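You operate a simulated robot arm through the tools that you are given. There is no shell and no other tool. Be economical: measure what you need, move in short steps, check, and stop when the job is done.

You are at the controls of a simulated robot arm. One attempt, no reset.

Task
Take the sealed teal tin from the top of the low table and put it on the blue cover.

The check looks at the end state, three seconds after you hand in, the way a careful person would. Anything else that was tipped, shoved, dropped, spilled or broken makes it a failure. A push-on lid holds only when it is set on centred and level and pressed home; a screw cap is set on level and turned clockwise until tight.

Robot
A 6-joint arm with a two-finger parallel gripper on a trunk, on a base that drives. Base frame: it is fixed to the floor where the robot stands at the start and does not move with it; the origin is under the middle of the robot, x ahead of it, y to its left, z up. Units: mm, rad, N and s.
With the tool pointing down near the work surface it reaches from about 200 to 660 mm from the robot's upright axis, wherever it stands. Its first joint turns from -2.897 to 2.897 rad. Payload 4.1 kg.
The TCP is the grasp point between the finger pads, 23 mm short of the fingertips. In the tool frame z runs along the fingers and y along their closing line. The gripper opens to 94 mm. The fingers are 38 mm wide and 10 mm thick; the gripper's body (54 by 96 mm) begins 39 mm behind the TCP.
Orientation is that of the tool frame in the base frame, as a unit quaternion [x, y, z, w]. With the fingers straight down and closing along the base's y, the tool's x points along the base's -x, its y along +y and its z along -z.

Tools
- The arm moves only by the tool drive_tool. Its arguments are lists of equal length, an entry for each row: "delta_pos": the shift along the tool's x, y, z in m, a list of three; "angular": the turn, a rotation vector about the tool's x, y, z in degrees, a list of three. In form: {"delta_pos": [[dx, dy, dz], ...], "angular": [[wx, wy, wz], ...]}. A call has 1 to 12 rows; each row is the pose to reach, as a shift and turn from the pose commanded when the call began, along the tool's axes at that moment. "hand" is the opening, from 0 (shut) to 1 (fully open), set as the call begins (left out, the last holds). Each row takes 0.2 s and may step no farther than 50 mm and 0.15 rad from the row before; otherwise, or with a gripper value out of range, the whole call is refused. A pose out of reach is approached as far as the arm can. The call stops where the force on the tool passes 40 N (or 10 N more than at its start, if that is more) or the arm is blocked; 0.2 s more then pass. Each finger travels about 45 mm/s and halts on what it meets, pressing with about 22 N; the grip force reading is that of the motor and also rises with nothing between the fingers. The clock runs only during rows and for 0.2 s after the last one: add rows that repeat a pose to give the fingers time. It gives the time, the measured TCP pose, the force on the tool (base axes), the opening and the grip force at its end, in the units of the frame above (readings bear some noise), and new pictures: "show" is both (left out), scene, wrist or none.
- Cameras (640 x 400 px; columns grow to the right, rows downward): "scene" is now at [3.8, 153.7, 1289]; the picture's right is [-0.05, -1.00, 0.00], its down [-0.76, 0.04, -0.65] and it looks along [0.65, -0.03, -0.76] (base axes); focal length 254 px, centre (320, 200). "wrist" rides on the gripper at [86, 16, -74] in the tool frame; the picture's right is [-0.18, 0.98, 0.00], its down [-0.58, -0.11, -0.81] and it looks along [-0.79, -0.15, 0.59] (tool axes); focal length 243 px, centre (320, 200). There is no depth. A picture from a camera that has moved, and an enlarged one, comes with that camera's place and axes in the base frame and with its lens. The place of the scene camera against the robot may be out by one fixed shift of up to 25 mm in any direction.
- raise_lower(by): slides the trunk up (or, below 0, down) by that many mm; the arm and the scene camera ride with it, the base frame stays. It gives what a move gives, with no picture.
- base_move(legs): drives the robot by 1 to 6 legs, each [ahead, turn to the left] in mm and rad, along the robot's own axes; the way and the turn of a leg run together, so that a leg with both is an arc; at most 1500 mm and 3.142 rad a leg. The arm and the cameras ride along, it lands a little off, and it stops where it bumps. It gives what a move gives, and a new picture of the scene camera.
- aim_head(pan, tilt): turns the head with the scene camera to pan (to the left, within 2.705 rad either way) and tilt (down, from -0.506 to 1.204), counted from straight ahead of the robot. It gives what a move gives, and a new picture of the scene camera.
- close_up(camera, box): a new picture of the part [left, top, right, bottom] of that camera's present view, enlarged. It takes no simulated time.
- close_job(): hands the job in; it is judged then, once.

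Work in short steps. Places have to be worked out from the pictures, the camera data and where the tool is seen: move nearer, look again, correct. Check each grasp and each placing, and mend what went wrong. You have 120 turns and 170 pictures in all, those below and enlarged ones among them. Open the gripper and draw the arm clear of the work before you hand the job in, unless the task says otherwise; then end with one line.

The tools are called after "Call:" as name(argument=value, ...) on one line, values as JSON. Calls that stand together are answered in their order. drive_tool: Moves the arm, as the interface text tells. Its arguments: {"type":"object","properties":{"delta_pos":{"type":"array"},"angular":{"type":"array"},"hand":{"type":"number"},"show":{"type":"string","enum":["both","scene","wrist","none"]}},"required":["delta_pos","angular"]} The other tools are called the same way: raise_lower (by) slides the trunk up or down; base_move (legs) drives the base; aim_head (pan, tilt) turns the head that bears the scene camera; close_up (camera, box) takes an enlarged picture of a part of a camera's view; close_job () hands the job in.

At the start:

```text
t: 0.0
position: [478.7, 132.0, 669.3]
orientation: [0.001, 1.0, 0.0, 0.0]
wrist_force: [0.0, -0.5, -0.9]
width: 93.9
grasp_force: 0.0
trunk travel left (down, up): [-250.0, 340.0]
robot x, y, heading: [0.7, -0.2, -0.002]
head pan, tilt: [-0.052, 0.857]
```

scene: 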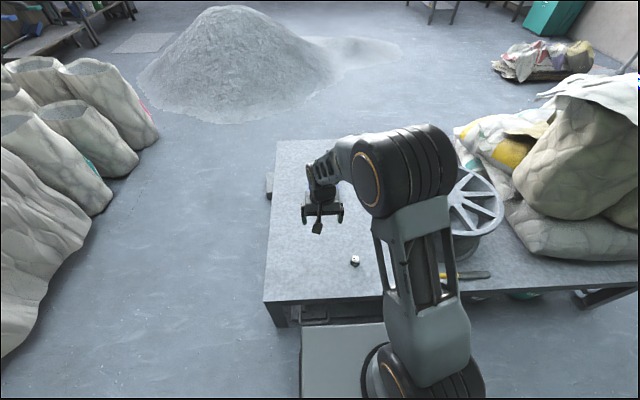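
wrist: 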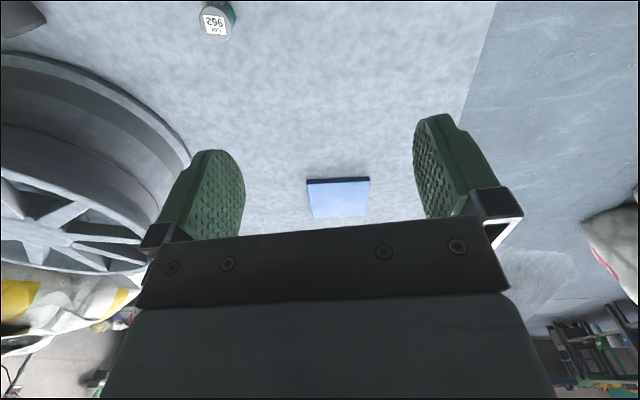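

I'll look closer at the tin and the blue item before moving.

Call:
close_up(camera="wrist", box=[160, 0, 400, 230])

Call:
close_up(camera="scene", box=[250, 130, 510, 340])

```text
1.74 times, centred on (280, 115) of wrist
camera zoom: at [391.4, 146.8, 743.2], right [0.18, 0.98, 0.0], down [0.58, -0.11, 0.81], along [0.79, -0.15, -0.59], focal length 422 px, centre (390, 348)
```

zoom: 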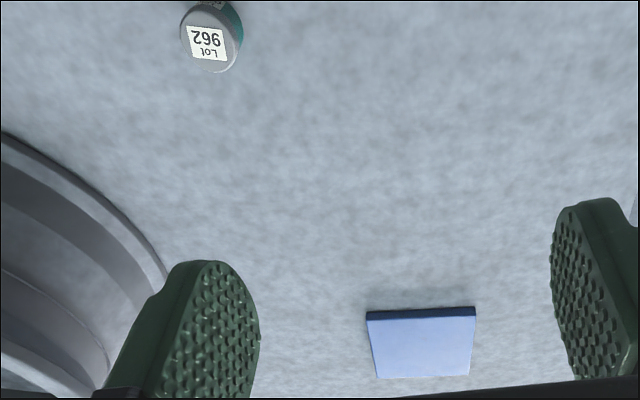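

```text
1.90 times, centred on (380, 235) of scene
camera zoom: at [3.8, 153.7, 1289.0], right [-0.05, -1.0, 0.0], down [-0.76, 0.04, -0.65], along [0.65, -0.03, -0.76], focal length 484 px, centre (206, 133)
```

zoom: 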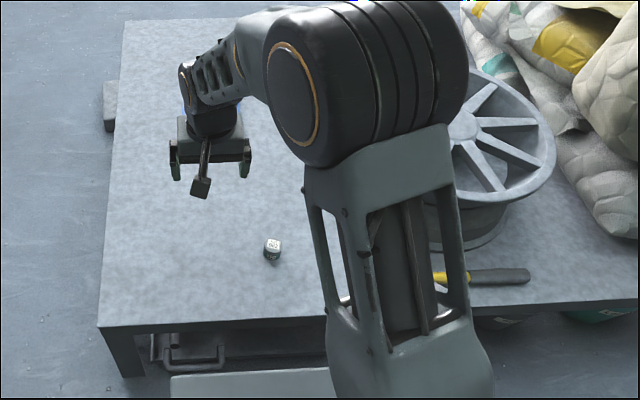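

The tin stands at about (478, 0), is about 43 mm wide, and the blue cover is near (914, 96), which is beyond arm reach, so I will have to drive later. First I go above the tin and look again.

Call:
drive_tool(delta_pos=[[0, -0.044, 0], [0, -0.088, 0], [0, -0.132, 0.02], [0, -0.132, 0.065], [0, -0.132, 0.11], [0, -0.132, 0.15]], angular=[[0, 0, 0], [0, 0, 0], [0, 0, 0], [0, 0, 0], [0, 0, 0], [0, 0, 0]], hand=1)

```text
t: 1.4
position: [480.7, -0.4, 519.0]
orientation: [0.001, 1.0, 0.0, 0.001]
wrist_force: [-0.1, 0.5, 0.3]
width: 94.0
grasp_force: 0.1
trunk travel left (down, up): [-250.0, 340.0]
robot x, y, heading: [-4.4, 0.0, 0.002]
head pan, tilt: [-0.052, 0.857]
camera scene: at [3.5, 153.7, 1289.1], right [-0.05, -1.0, 0.0], down [-0.76, 0.04, -0.65], along [0.65, -0.03, -0.76], focal length 254 px, centre (320, 200)
camera wrist: at [393.1, 14.2, 593.1], right [0.18, 0.98, 0.0], down [0.58, -0.11, 0.81], along [0.79, -0.15, -0.59], focal length 243 px, centre (320, 200)
```

scene: 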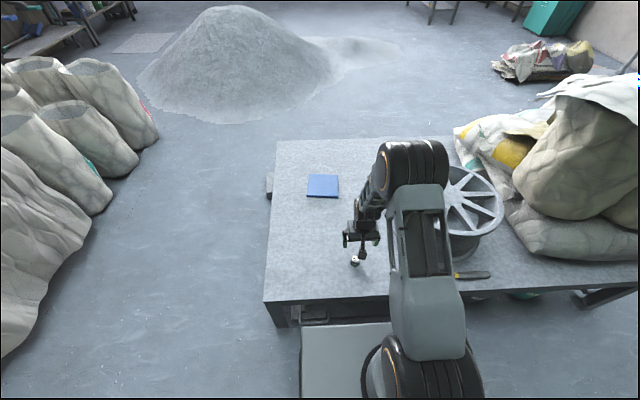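
wrist: 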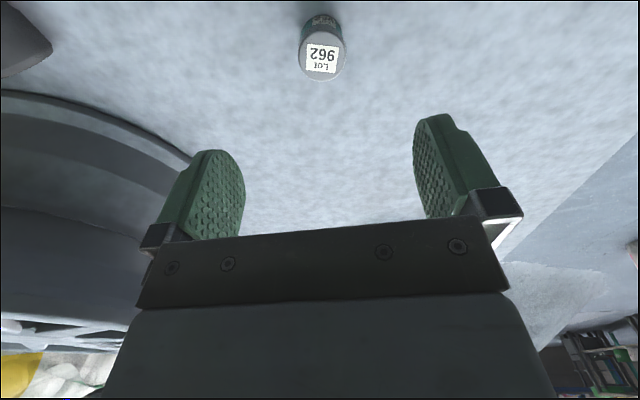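

Triangulated, the tin top is at (480, -1, ~388), and it is about 37 mm wide and 28 mm tall. I descend in line with it, stopping short to check the alignment.

Call:
drive_tool(delta_pos=[[0, 0, 0.04], [0, 0, 0.08], [0, 0, 0.1], [0, 0, 0.11], [0, 0, 0.11]], angular=[[0, 0, 0], [0, 0, 0], [0, 0, 0], [0, 0, 0], [0, 0, 0]])

```text
t: 2.6
position: [480.1, -0.8, 409.4]
orientation: [0.0, 1.0, 0.001, 0.001]
wrist_force: [0.7, -0.6, 0.4]
width: 94.1
grasp_force: 0.2
trunk travel left (down, up): [-250.0, 340.0]
robot x, y, heading: [-1.3, -2.9, -0.003]
head pan, tilt: [-0.052, 0.857]
camera scene: at [3.8, 153.7, 1289.0], right [-0.05, -1.0, 0.0], down [-0.76, 0.04, -0.65], along [0.65, -0.03, -0.76], focal length 254 px, centre (320, 200)
camera wrist: at [392.2, 14.5, 483.9], right [0.18, 0.98, 0.0], down [0.58, -0.11, 0.81], along [0.79, -0.15, -0.59], focal length 243 px, centre (320, 200)
```

scene: 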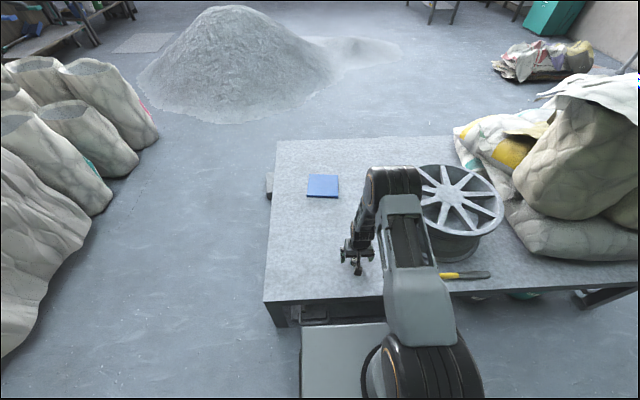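
wrist: 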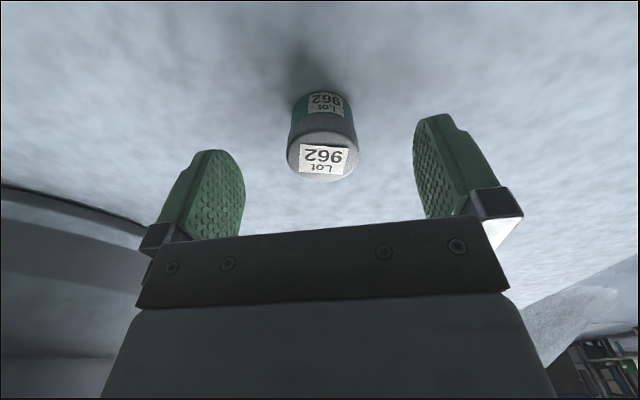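

The tin is centred between the fingers with its top at about z = 389. I go down 21 mm and close.

Call:
drive_tool(delta_pos=[[0, 0, 0.012], [0, 0, 0.021], [0, 0, 0.021]], angular=[[0, 0, 0], [0, 0, 0], [0, 0, 0]], show="wrist")

Call:
drive_tool(delta_pos=[[0, 0, 0], [0, 0, 0], [0, 0, 0], [0, 0, 0], [0, 0, 0], [0, 0, 0]], angular=[[0, 0, 0], [0, 0, 0], [0, 0, 0], [0, 0, 0], [0, 0, 0], [0, 0, 0]], hand=0, show="wrist")

```text
t: 3.4
position: [479.7, 0.5, 388.8]
orientation: [0.001, 1.0, -0.001, 0.0]
wrist_force: [-0.2, -1.1, 0.3]
width: 93.7
grasp_force: 0.1
trunk travel left (down, up): [-250.0, 340.0]
robot x, y, heading: [1.8, 0.9, -0.006]
head pan, tilt: [-0.052, 0.857]
camera wrist: at [391.8, 15.1, 462.8], right [0.18, 0.98, 0.0], down [0.58, -0.11, 0.81], along [0.79, -0.15, -0.59], focal length 243 px, centre (320, 200)
```

wrist: 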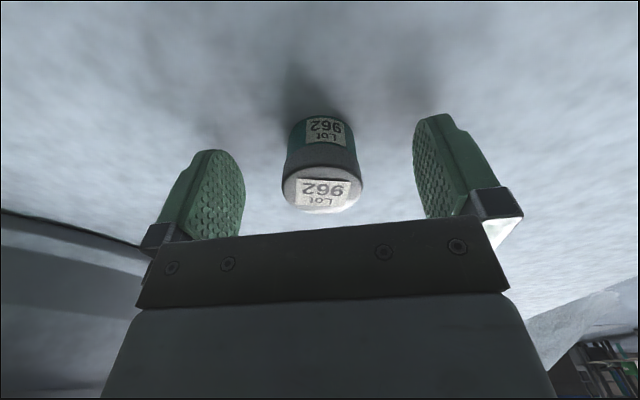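

```text
t: 4.8
position: [478.1, 0.5, 387.6]
orientation: [0.0, 1.0, 0.0, 0.0]
wrist_force: [-0.3, 0.1, 0.5]
width: 36.5
grasp_force: 22.2
trunk travel left (down, up): [-250.0, 340.0]
robot x, y, heading: [2.1, -0.2, 0.001]
head pan, tilt: [-0.052, 0.857]
camera wrist: at [391.7, 15.0, 462.9], right [0.18, 0.98, 0.0], down [0.58, -0.11, 0.81], along [0.79, -0.15, -0.59], focal length 243 px, centre (320, 200)
```

wrist: 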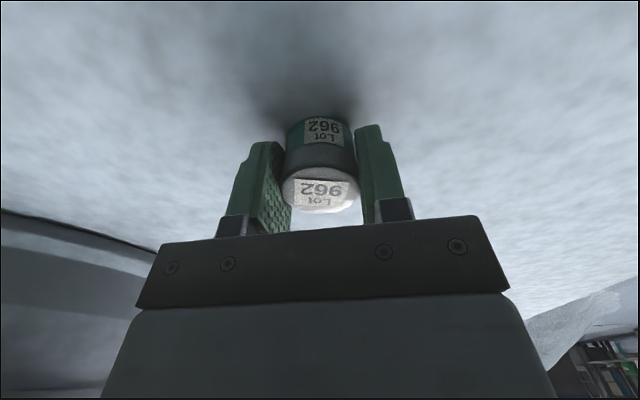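

The grip is firm, with the width at 36.5 mm, and the TCP is at z = 388 with the tin resting on the table. I lift straight up, then tuck the arm back a little for driving around to the table's left side, since the cover cannot be reached from the front.

Call:
drive_tool(delta_pos=[[0, 0, -0.02], [0, 0, -0.06], [0, 0, -0.1], [0, 0, -0.14], [0, 0, -0.18], [0, 0, -0.22], [0.04, 0, -0.24], [0.08, 0, -0.24], [0.12, 0, -0.24], [0.12, 0, -0.24]], angular=[[0, 0, 0], [0, 0, 0], [0, 0, 0], [0, 0, 0], [0, 0, 0], [0, 0, 0], [0, 0, 0], [0, 0, 0], [0, 0, 0], [0, 0, 0]])

Call:
aim_head(pan=0.9, tilt=0.85)

Call:
aim_head(pan=2.4, tilt=0.85)

```text
t: 7.0
position: [358.2, 1.9, 626.6]
orientation: [0.0, 1.0, 0.0, 0.0]
wrist_force: [1.8, 0.4, -1.1]
width: 36.2
grasp_force: 22.3
trunk travel left (down, up): [-250.0, 340.0]
robot x, y, heading: [-0.5, -3.2, -0.001]
head pan, tilt: [-0.052, 0.857]
camera scene: at [3.8, 153.7, 1289.0], right [-0.05, -1.0, 0.0], down [-0.76, 0.04, -0.65], along [0.65, -0.03, -0.76], focal length 254 px, centre (320, 200)
camera wrist: at [271.5, 15.7, 701.2], right [0.18, 0.98, 0.0], down [0.58, -0.11, 0.81], along [0.79, -0.15, -0.59], focal length 243 px, centre (320, 200)
```

scene: 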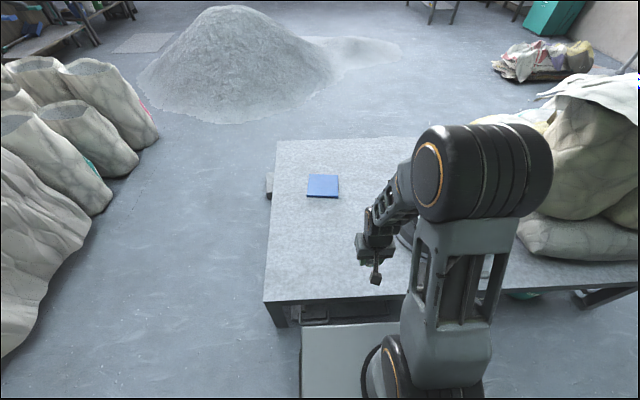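
wrist: 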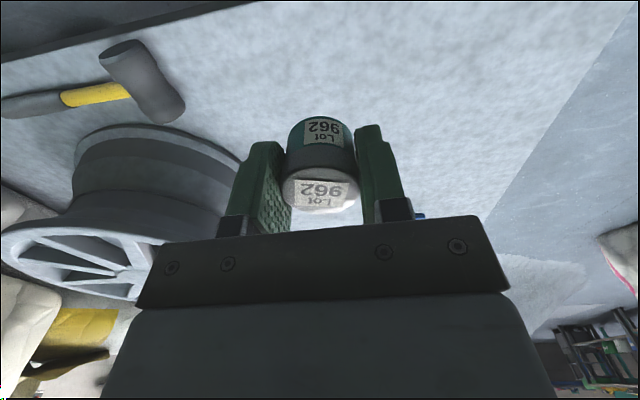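

```text
t: 8.2
position: [359.6, 1.3, 626.1]
orientation: [0.0, 1.0, 0.0, 0.0]
wrist_force: [0.0, 0.5, -1.5]
width: 36.3
grasp_force: 21.7
trunk travel left (down, up): [-250.0, 340.0]
robot x, y, heading: [2.2, -1.0, -0.001]
head pan, tilt: [0.901, 0.85]
camera scene: at [-25.3, 219.0, 1289.6], right [0.78, -0.62, 0.0], down [-0.47, -0.59, -0.66], along [0.41, 0.52, -0.75], focal length 254 px, centre (320, 200)
```

scene: 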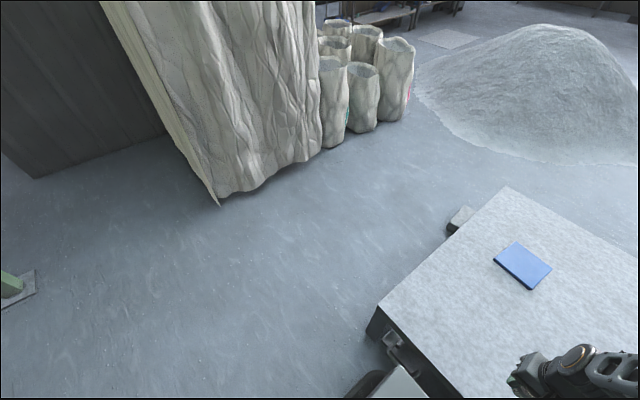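

```text
t: 9.8
position: [358.8, -0.7, 626.0]
orientation: [0.0, 1.0, 0.0, 0.001]
wrist_force: [0.8, 0.7, -1.1]
width: 36.5
grasp_force: 21.6
trunk travel left (down, up): [-250.0, 340.0]
robot x, y, heading: [0.6, 1.1, -0.001]
head pan, tilt: [2.4, 0.85]
camera scene: at [-131.5, 210.6, 1289.6], right [0.68, 0.74, 0.0], down [0.55, -0.51, -0.66], along [-0.49, 0.45, -0.75], focal length 254 px, centre (320, 200)
```

scene: 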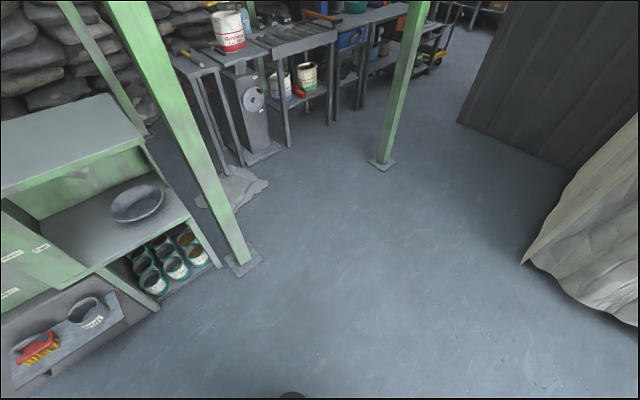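

The tin is held. Floor clearance is good: the curtain and bags are at y of at least 1450, the shelf behind is at x of at most -900, and the table's left edge is at y of about 345. I back off, turn left, drive 850, turn right and drive along the left side of the table.

Call:
base_move(legs=[[-200, 0], [0, 1.571], [850, 0], [0, -1.571]])

Call:
aim_head(pan=-0.4, tilt=0.85)

```text
t: 23.2
position: [133.2, 857.7, 626.1]
orientation: [-0.021, 1.0, 0.0, 0.0]
wrist_force: [-1.0, 0.6, -0.4]
width: 36.2
grasp_force: 21.6
trunk travel left (down, up): [-250.0, 340.0]
robot x, y, heading: [-223.4, 840.8, 0.041]
head pan, tilt: [2.4, 0.85]
camera scene: at [-366.0, 1047.2, 1289.6], right [0.64, 0.76, 0.0], down [0.57, -0.48, -0.66], along [-0.5, 0.43, -0.75], focal length 254 px, centre (320, 200)
```

scene: 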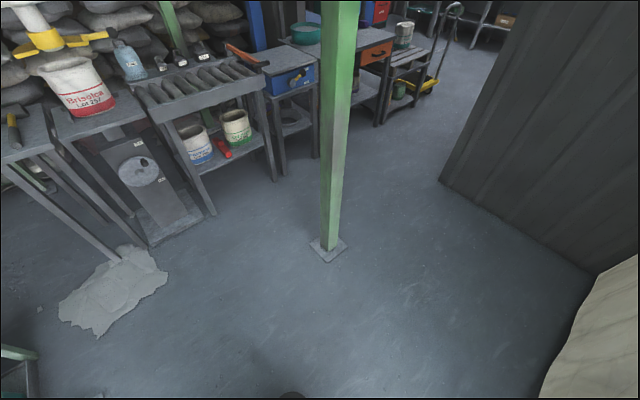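

```text
t: 25.7
position: [134.0, 856.5, 625.0]
orientation: [-0.021, 1.0, 0.0, 0.0]
wrist_force: [0.1, 0.1, -1.3]
width: 36.5
grasp_force: 21.7
trunk travel left (down, up): [-250.0, 340.0]
robot x, y, heading: [-228.2, 843.6, 0.044]
head pan, tilt: [-0.4, 0.85]
camera scene: at [-233.0, 969.4, 1289.6], right [-0.35, -0.94, 0.0], down [-0.7, 0.26, -0.66], along [0.62, -0.23, -0.75], focal length 254 px, centre (320, 200)
```

scene: 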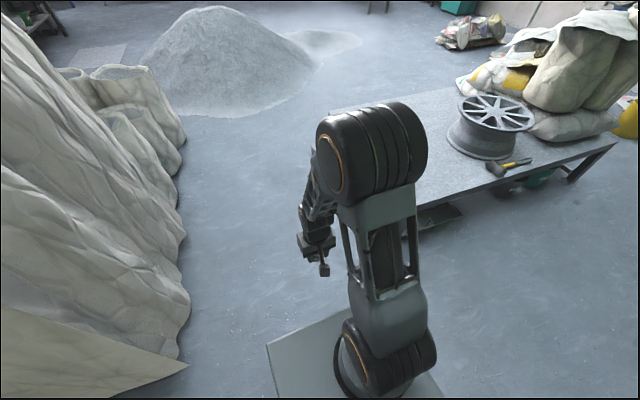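

The way is clear, with the bags at y of at least 1425. Heading is 0.042 off, so I correct it, drive ahead to x of about 860 and turn right to face the table.

Call:
base_move(legs=[[0, -0.05], [1090, 0], [0, -1.563]])

Call:
aim_head(pan=0.0, tilt=0.95)

```text
t: 35.4
position: [826.3, 468.3, 626.0]
orientation: [0.718, 0.696, -0.001, -0.001]
wrist_force: [-0.2, 0.2, -0.5]
width: 36.5
grasp_force: 22.3
trunk travel left (down, up): [-250.0, 340.0]
robot x, y, heading: [835.0, 828.7, -1.599]
head pan, tilt: [-0.4, 0.85]
camera scene: at [958.0, 802.4, 1289.6], right [-0.91, 0.42, 0.0], down [0.31, 0.68, -0.66], along [-0.27, -0.6, -0.75], focal length 254 px, centre (320, 200)
```

scene: 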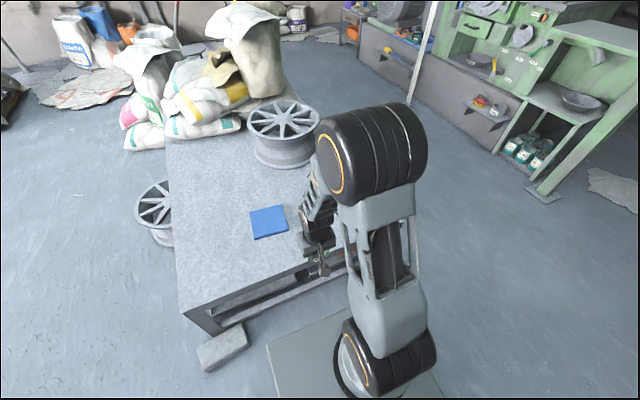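

```text
t: 36.3
position: [827.2, 469.1, 628.2]
orientation: [0.718, 0.696, 0.0, 0.0]
wrist_force: [-1.1, 0.0, -2.3]
width: 36.3
grasp_force: 22.1
trunk travel left (down, up): [-250.0, 340.0]
robot x, y, heading: [836.6, 828.2, -1.601]
head pan, tilt: [0.0, 0.949]
camera scene: at [988.4, 800.8, 1282.1], right [-1.0, 0.03, 0.0], down [0.02, 0.81, -0.58], along [-0.02, -0.58, -0.81], focal length 254 px, centre (320, 200)
```

scene: 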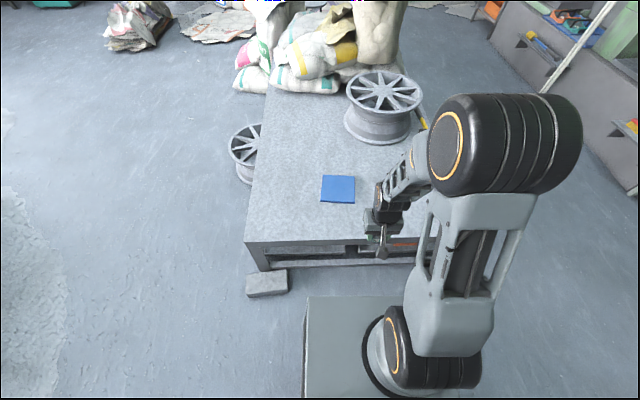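

I'm now facing the table at (836, 828), and the cover is near (878, 95). The floor block at x of about 1150 or more is clear of the base, so I drive 150 mm closer.

Call:
base_move(legs=[[150, 0]])

Call:
drive_tool(delta_pos=[[0, 0, 0]], angular=[[0, 0, 0]], show="wrist")

```text
t: 37.6
position: [823.0, 321.2, 626.3]
orientation: [0.717, 0.697, 0.001, 0.0]
wrist_force: [0.1, -0.2, -1.3]
width: 36.4
grasp_force: 22.0
trunk travel left (down, up): [-250.0, 340.0]
robot x, y, heading: [833.3, 679.2, -1.597]
head pan, tilt: [0.0, 0.949]
camera scene: at [984.1, 652.6, 1282.1], right [-1.0, 0.03, 0.0], down [0.02, 0.81, -0.58], along [-0.02, -0.58, -0.81], focal length 254 px, centre (320, 200)
```

scene: 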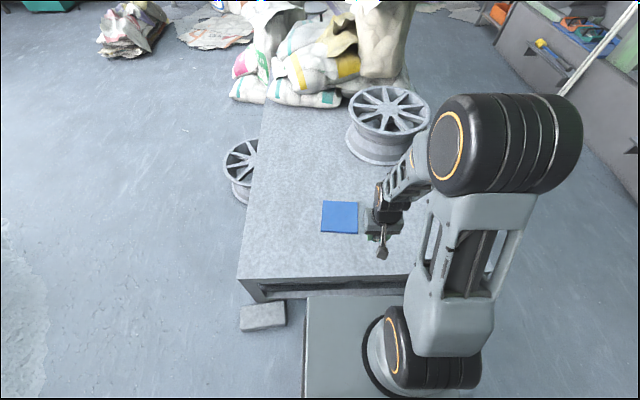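

```text
t: 38.0
position: [821.5, 320.0, 626.6]
orientation: [0.718, 0.697, 0.0, -0.001]
wrist_force: [-0.4, -0.2, -0.9]
width: 36.4
grasp_force: 22.2
trunk travel left (down, up): [-250.0, 340.0]
robot x, y, heading: [829.5, 679.1, -1.598]
head pan, tilt: [0.0, 0.949]
camera wrist: at [840.3, 404.9, 701.0], right [0.98, -0.21, 0.0], down [-0.13, -0.58, 0.81], along [-0.17, -0.79, -0.59], focal length 243 px, centre (320, 200)
```

wrist: 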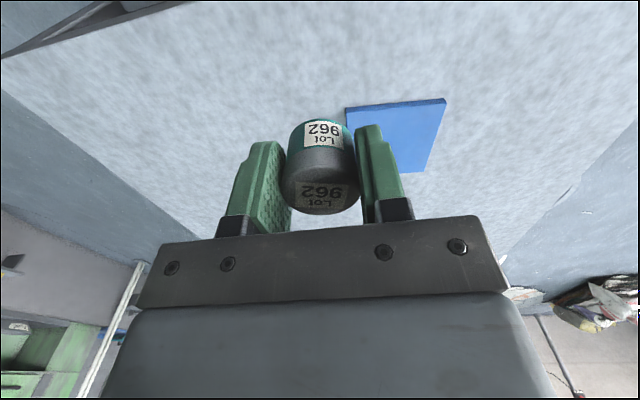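

From the wrist view the cover's corners come to about (833,188), (980,170) and (976,6), so it is centred near (905, 97). I move above that and come part way down.

Call:
drive_tool(delta_pos=[[-0.04, 0.016, 0], [-0.08, 0.032, 0], [-0.12, 0.048, 0], [-0.16, 0.064, 0], [-0.2, 0.08, 0], [-0.22, 0.088, 0.02], [-0.22, 0.088, 0.06], [-0.22, 0.088, 0.1], [-0.22, 0.088, 0.13], [-0.22, 0.088, 0.13]], angular=[[0, 0, 0], [0, 0, 0], [0, 0, 0], [0, 0, 0], [0, 0, 0], [0, 0, 0], [0, 0, 0], [0, 0, 0], [0, 0, 0], [0, 0, 0]])

```text
t: 40.2
position: [905.0, 98.2, 495.9]
orientation: [0.717, 0.697, 0.0, -0.001]
wrist_force: [0.5, -0.3, -0.9]
width: 36.4
grasp_force: 22.4
trunk travel left (down, up): [-250.0, 340.0]
robot x, y, heading: [832.7, 674.7, -1.6]
head pan, tilt: [0.0, 0.949]
camera scene: at [984.2, 652.3, 1282.1], right [-1.0, 0.03, 0.0], down [0.02, 0.81, -0.58], along [-0.02, -0.58, -0.81], focal length 254 px, centre (320, 200)
camera wrist: at [923.1, 183.4, 570.4], right [0.98, -0.21, 0.0], down [-0.13, -0.58, 0.81], along [-0.17, -0.79, -0.59], focal length 243 px, centre (320, 200)
```

scene: 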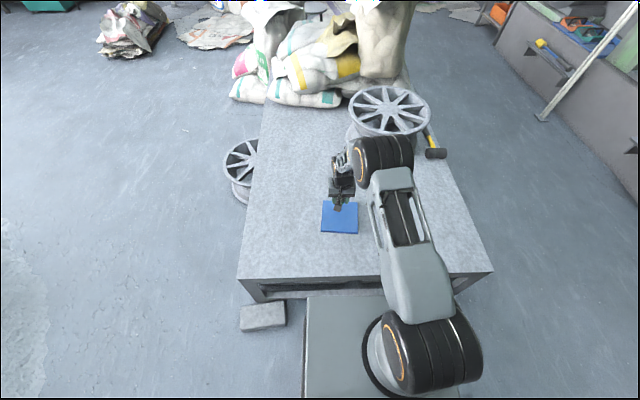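
wrist: 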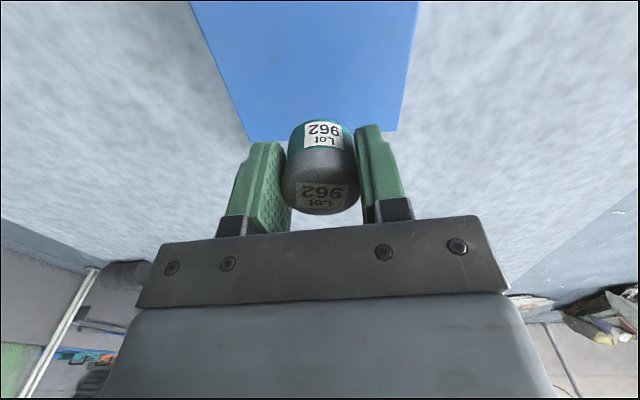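

The cover's centre now refines to about (898, 101), and the tin at (905, 98) is well within it. I shift slightly and descend to just above it.

Call:
drive_tool(delta_pos=[[0.002, -0.006, 0.03], [0.002, -0.006, 0.06], [0.002, -0.006, 0.078], [0.002, -0.006, 0.078]], angular=[[0, 0, 0], [0, 0, 0], [0, 0, 0], [0, 0, 0]])

Call:
close_up(camera="scene", box=[290, 150, 410, 250])

```text
t: 41.2
position: [898.3, 99.6, 418.4]
orientation: [0.718, 0.696, 0.001, 0.0]
wrist_force: [0.3, -0.1, -1.3]
width: 36.2
grasp_force: 22.1
trunk travel left (down, up): [-250.0, 340.0]
robot x, y, heading: [834.0, 676.4, -1.601]
head pan, tilt: [0.0, 0.949]
camera scene: at [984.2, 652.3, 1282.1], right [-1.0, 0.03, 0.0], down [0.02, 0.81, -0.58], along [-0.02, -0.58, -0.81], focal length 254 px, centre (320, 200)
camera wrist: at [915.9, 184.2, 492.2], right [0.98, -0.21, 0.0], down [-0.13, -0.58, 0.81], along [-0.17, -0.79, -0.59], focal length 243 px, centre (320, 200)
```

scene: 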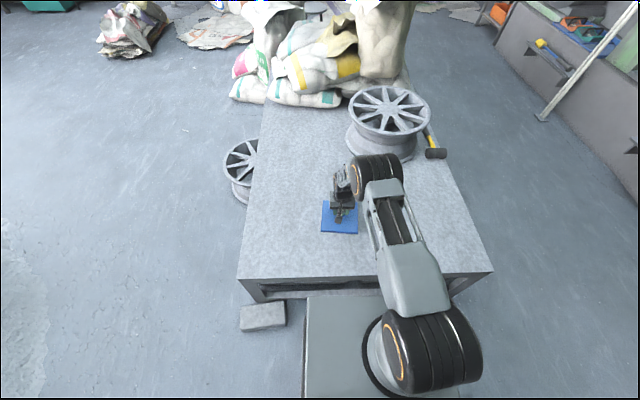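
wrist: 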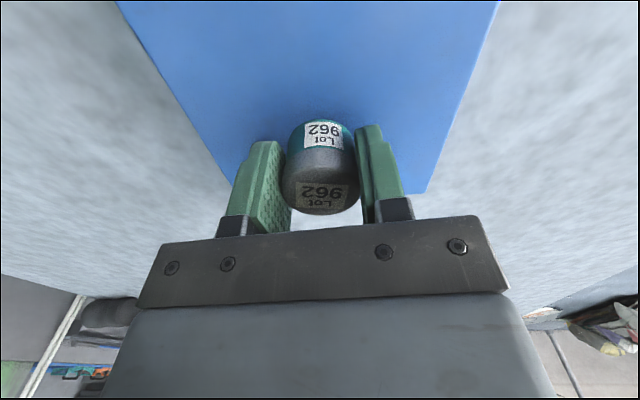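

```text
4.00 times, centred on (350, 200) of scene
camera zoom: at [984.2, 652.3, 1282.1], right [-1.0, 0.03, 0.0], down [0.02, 0.81, -0.58], along [-0.02, -0.58, -0.81], focal length 1016 px, centre (200, 200)
```

zoom: 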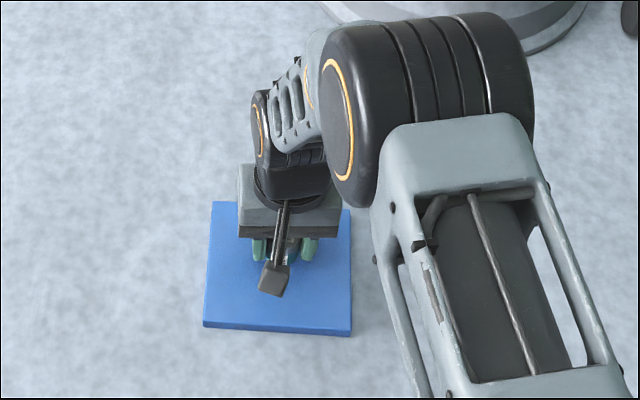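

It is well centred over the slab. I lower it in small steps, watching the force for contact.

Call:
drive_tool(delta_pos=[[0, 0, 0.003], [0, 0, 0.006], [0, 0, 0.009], [0, 0, 0.01]], angular=[[0, 0, 0], [0, 0, 0], [0, 0, 0], [0, 0, 0]], show="wrist")

```text
t: 42.2
position: [898.5, 99.3, 409.2]
orientation: [0.718, 0.696, 0.0, 0.0]
wrist_force: [-0.7, -0.1, -0.6]
width: 36.2
grasp_force: 21.9
trunk travel left (down, up): [-250.0, 340.0]
robot x, y, heading: [829.5, 677.1, -1.601]
head pan, tilt: [0.0, 0.949]
camera wrist: at [916.6, 185.2, 483.2], right [0.98, -0.21, 0.0], down [-0.13, -0.58, 0.81], along [-0.17, -0.79, -0.59], focal length 243 px, centre (320, 200)
```

wrist: 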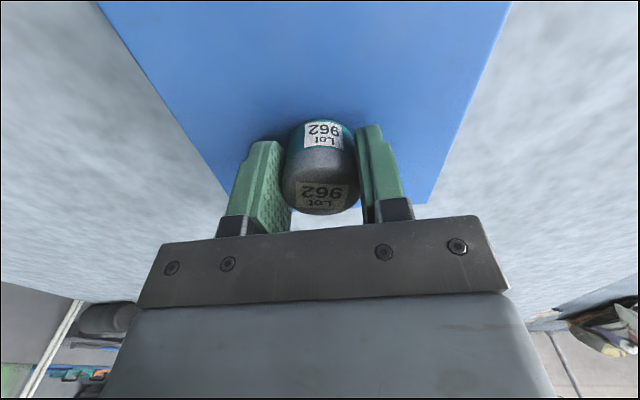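

No contact yet at z = 409, so I continue with 2 mm rows.

Call:
drive_tool(delta_pos=[[0, 0, 0.002], [0, 0, 0.004], [0, 0, 0.004]], angular=[[0, 0, 0], [0, 0, 0], [0, 0, 0]], show="none")

Call:
drive_tool(delta_pos=[[0, 0, 0.001], [0, 0, 0.002], [0, 0, 0.002]], angular=[[0, 0, 0], [0, 0, 0], [0, 0, 0]], show="wrist")

```text
t: 43.0
position: [898.3, 99.2, 404.4]
orientation: [0.718, 0.696, 0.0, 0.0]
wrist_force: [0.6, 0.3, -2.1]
width: 36.6
grasp_force: 21.7
trunk travel left (down, up): [-250.0, 340.0]
robot x, y, heading: [831.6, 676.4, -1.599]
head pan, tilt: [0.0, 0.949]
```

```text
t: 43.8
position: [898.3, 98.7, 403.5]
orientation: [0.718, 0.696, -0.002, 0.001]
wrist_force: [-0.6, 3.6, 16.6]
width: 36.1
grasp_force: 22.3
trunk travel left (down, up): [-250.0, 340.0]
robot x, y, heading: [827.9, 677.5, -1.596]
head pan, tilt: [0.0, 0.949]
camera wrist: at [916.4, 184.8, 478.6], right [0.98, -0.21, 0.0], down [-0.13, -0.58, 0.81], along [-0.17, -0.79, -0.59], focal length 243 px, centre (320, 200)
```

wrist: 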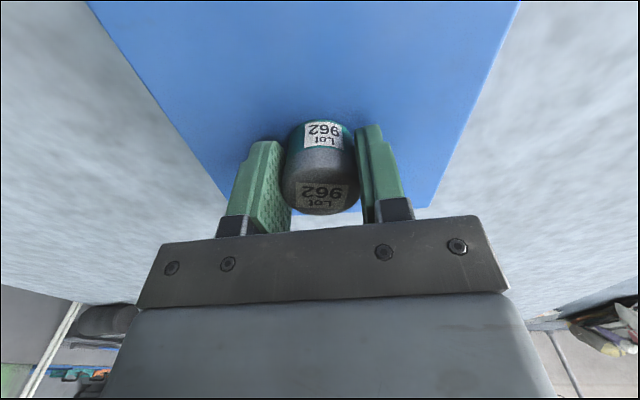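

Contact shows 16.6 N, so the tin is seated. I ease back 1 mm and open the gripper partly.

Call:
drive_tool(delta_pos=[[0, 0, -0.001], [0, 0, -0.001]], angular=[[0, 0, 0], [0, 0, 0]], show="none")

Call:
drive_tool(delta_pos=[[0, 0, 0], [0, 0, 0], [0, 0, 0], [0, 0, 0], [0, 0, 0]], angular=[[0, 0, 0], [0, 0, 0], [0, 0, 0], [0, 0, 0], [0, 0, 0]], hand=0.9, show="wrist")

```text
t: 44.4
position: [898.0, 98.5, 405.1]
orientation: [0.718, 0.696, -0.001, 0.001]
wrist_force: [-1.9, -0.4, 11.5]
width: 36.2
grasp_force: 21.9
trunk travel left (down, up): [-250.0, 340.0]
robot x, y, heading: [833.3, 679.8, -1.602]
head pan, tilt: [0.0, 0.949]
```

```text
t: 45.6
position: [897.6, 99.6, 402.7]
orientation: [0.718, 0.696, -0.001, -0.001]
wrist_force: [-0.9, -0.6, -0.1]
width: 84.6
grasp_force: 0.1
trunk travel left (down, up): [-250.0, 340.0]
robot x, y, heading: [834.2, 679.0, -1.603]
head pan, tilt: [0.0, 0.949]
camera wrist: at [916.6, 184.7, 478.2], right [0.98, -0.21, 0.0], down [-0.13, -0.58, 0.81], along [-0.17, -0.79, -0.59], focal length 243 px, centre (320, 200)
```

wrist: 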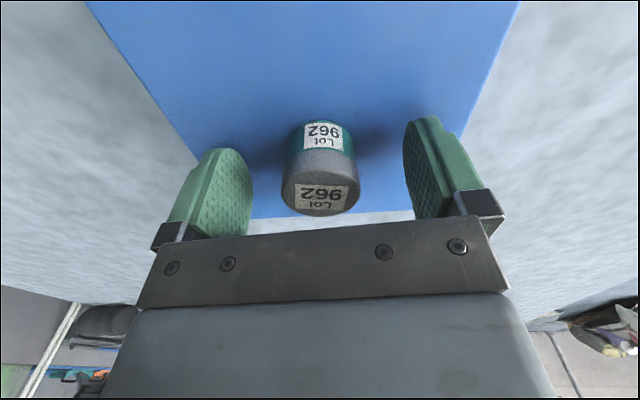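

The tin is released and standing. I lift straight up and then draw back toward the robot to check.

Call:
drive_tool(delta_pos=[[0, 0, -0.02], [0, 0, -0.06], [0, 0, -0.1], [0, 0, -0.14], [0, 0, -0.18], [0.04, 0, -0.2], [0.08, 0, -0.2], [0.12, 0, -0.2], [0.16, 0, -0.2], [0.2, 0, -0.2], [0.2, 0, -0.2]], angular=[[0, 0, 0], [0, 0, 0], [0, 0, 0], [0, 0, 0], [0, 0, 0], [0, 0, 0], [0, 0, 0], [0, 0, 0], [0, 0, 0], [0, 0, 0], [0, 0, 0]])

Call:
close_up(camera="wrist", box=[250, 60, 450, 230])

```text
t: 48.0
position: [903.0, 302.1, 601.0]
orientation: [0.718, 0.697, 0.0, 0.0]
wrist_force: [0.2, -0.1, -0.6]
width: 84.8
grasp_force: 0.1
trunk travel left (down, up): [-250.0, 340.0]
robot x, y, heading: [830.2, 680.3, -1.6]
head pan, tilt: [0.0, 0.949]
camera scene: at [984.1, 652.5, 1282.1], right [-1.0, 0.03, 0.0], down [0.02, 0.81, -0.58], along [-0.02, -0.58, -0.81], focal length 254 px, centre (320, 200)
camera wrist: at [921.5, 387.0, 675.2], right [0.98, -0.21, 0.0], down [-0.13, -0.58, 0.81], along [-0.17, -0.79, -0.59], focal length 243 px, centre (320, 200)
```

scene: 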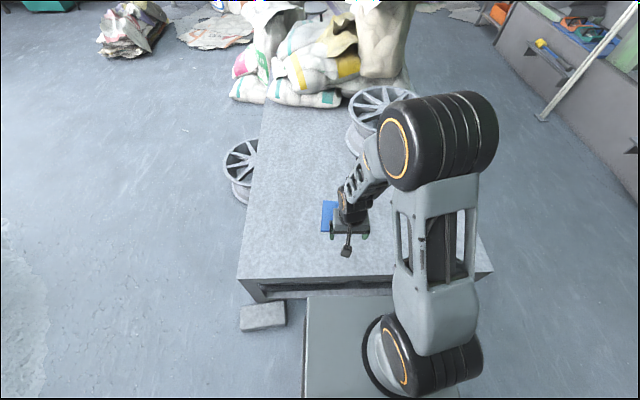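
wrist: 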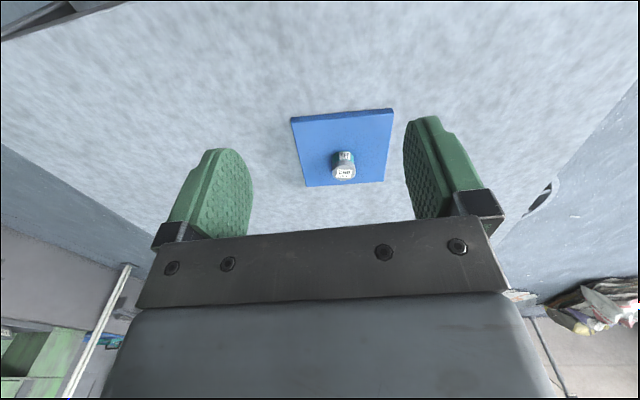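

```text
2.35 times, centred on (350, 145) of wrist
camera zoom: at [921.5, 387.0, 675.2], right [0.98, -0.21, 0.0], down [-0.13, -0.58, 0.81], along [-0.17, -0.79, -0.59], focal length 571 px, centre (249, 329)
```

zoom: 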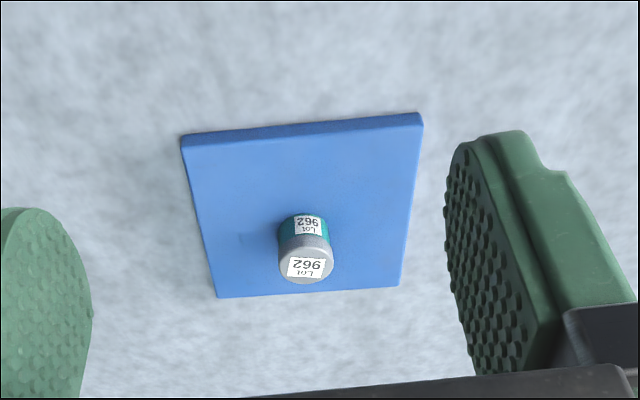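

The tin stands upright and sealed near the middle of the blue cover, with the gripper open and the arm clear. I hand in.

Call:
close_job()

```text
The job is handed in.
```

The sealed teal tin is standing upright near the middle of the blue cover, nothing else was seen to be disturbed, and the job is handed in.
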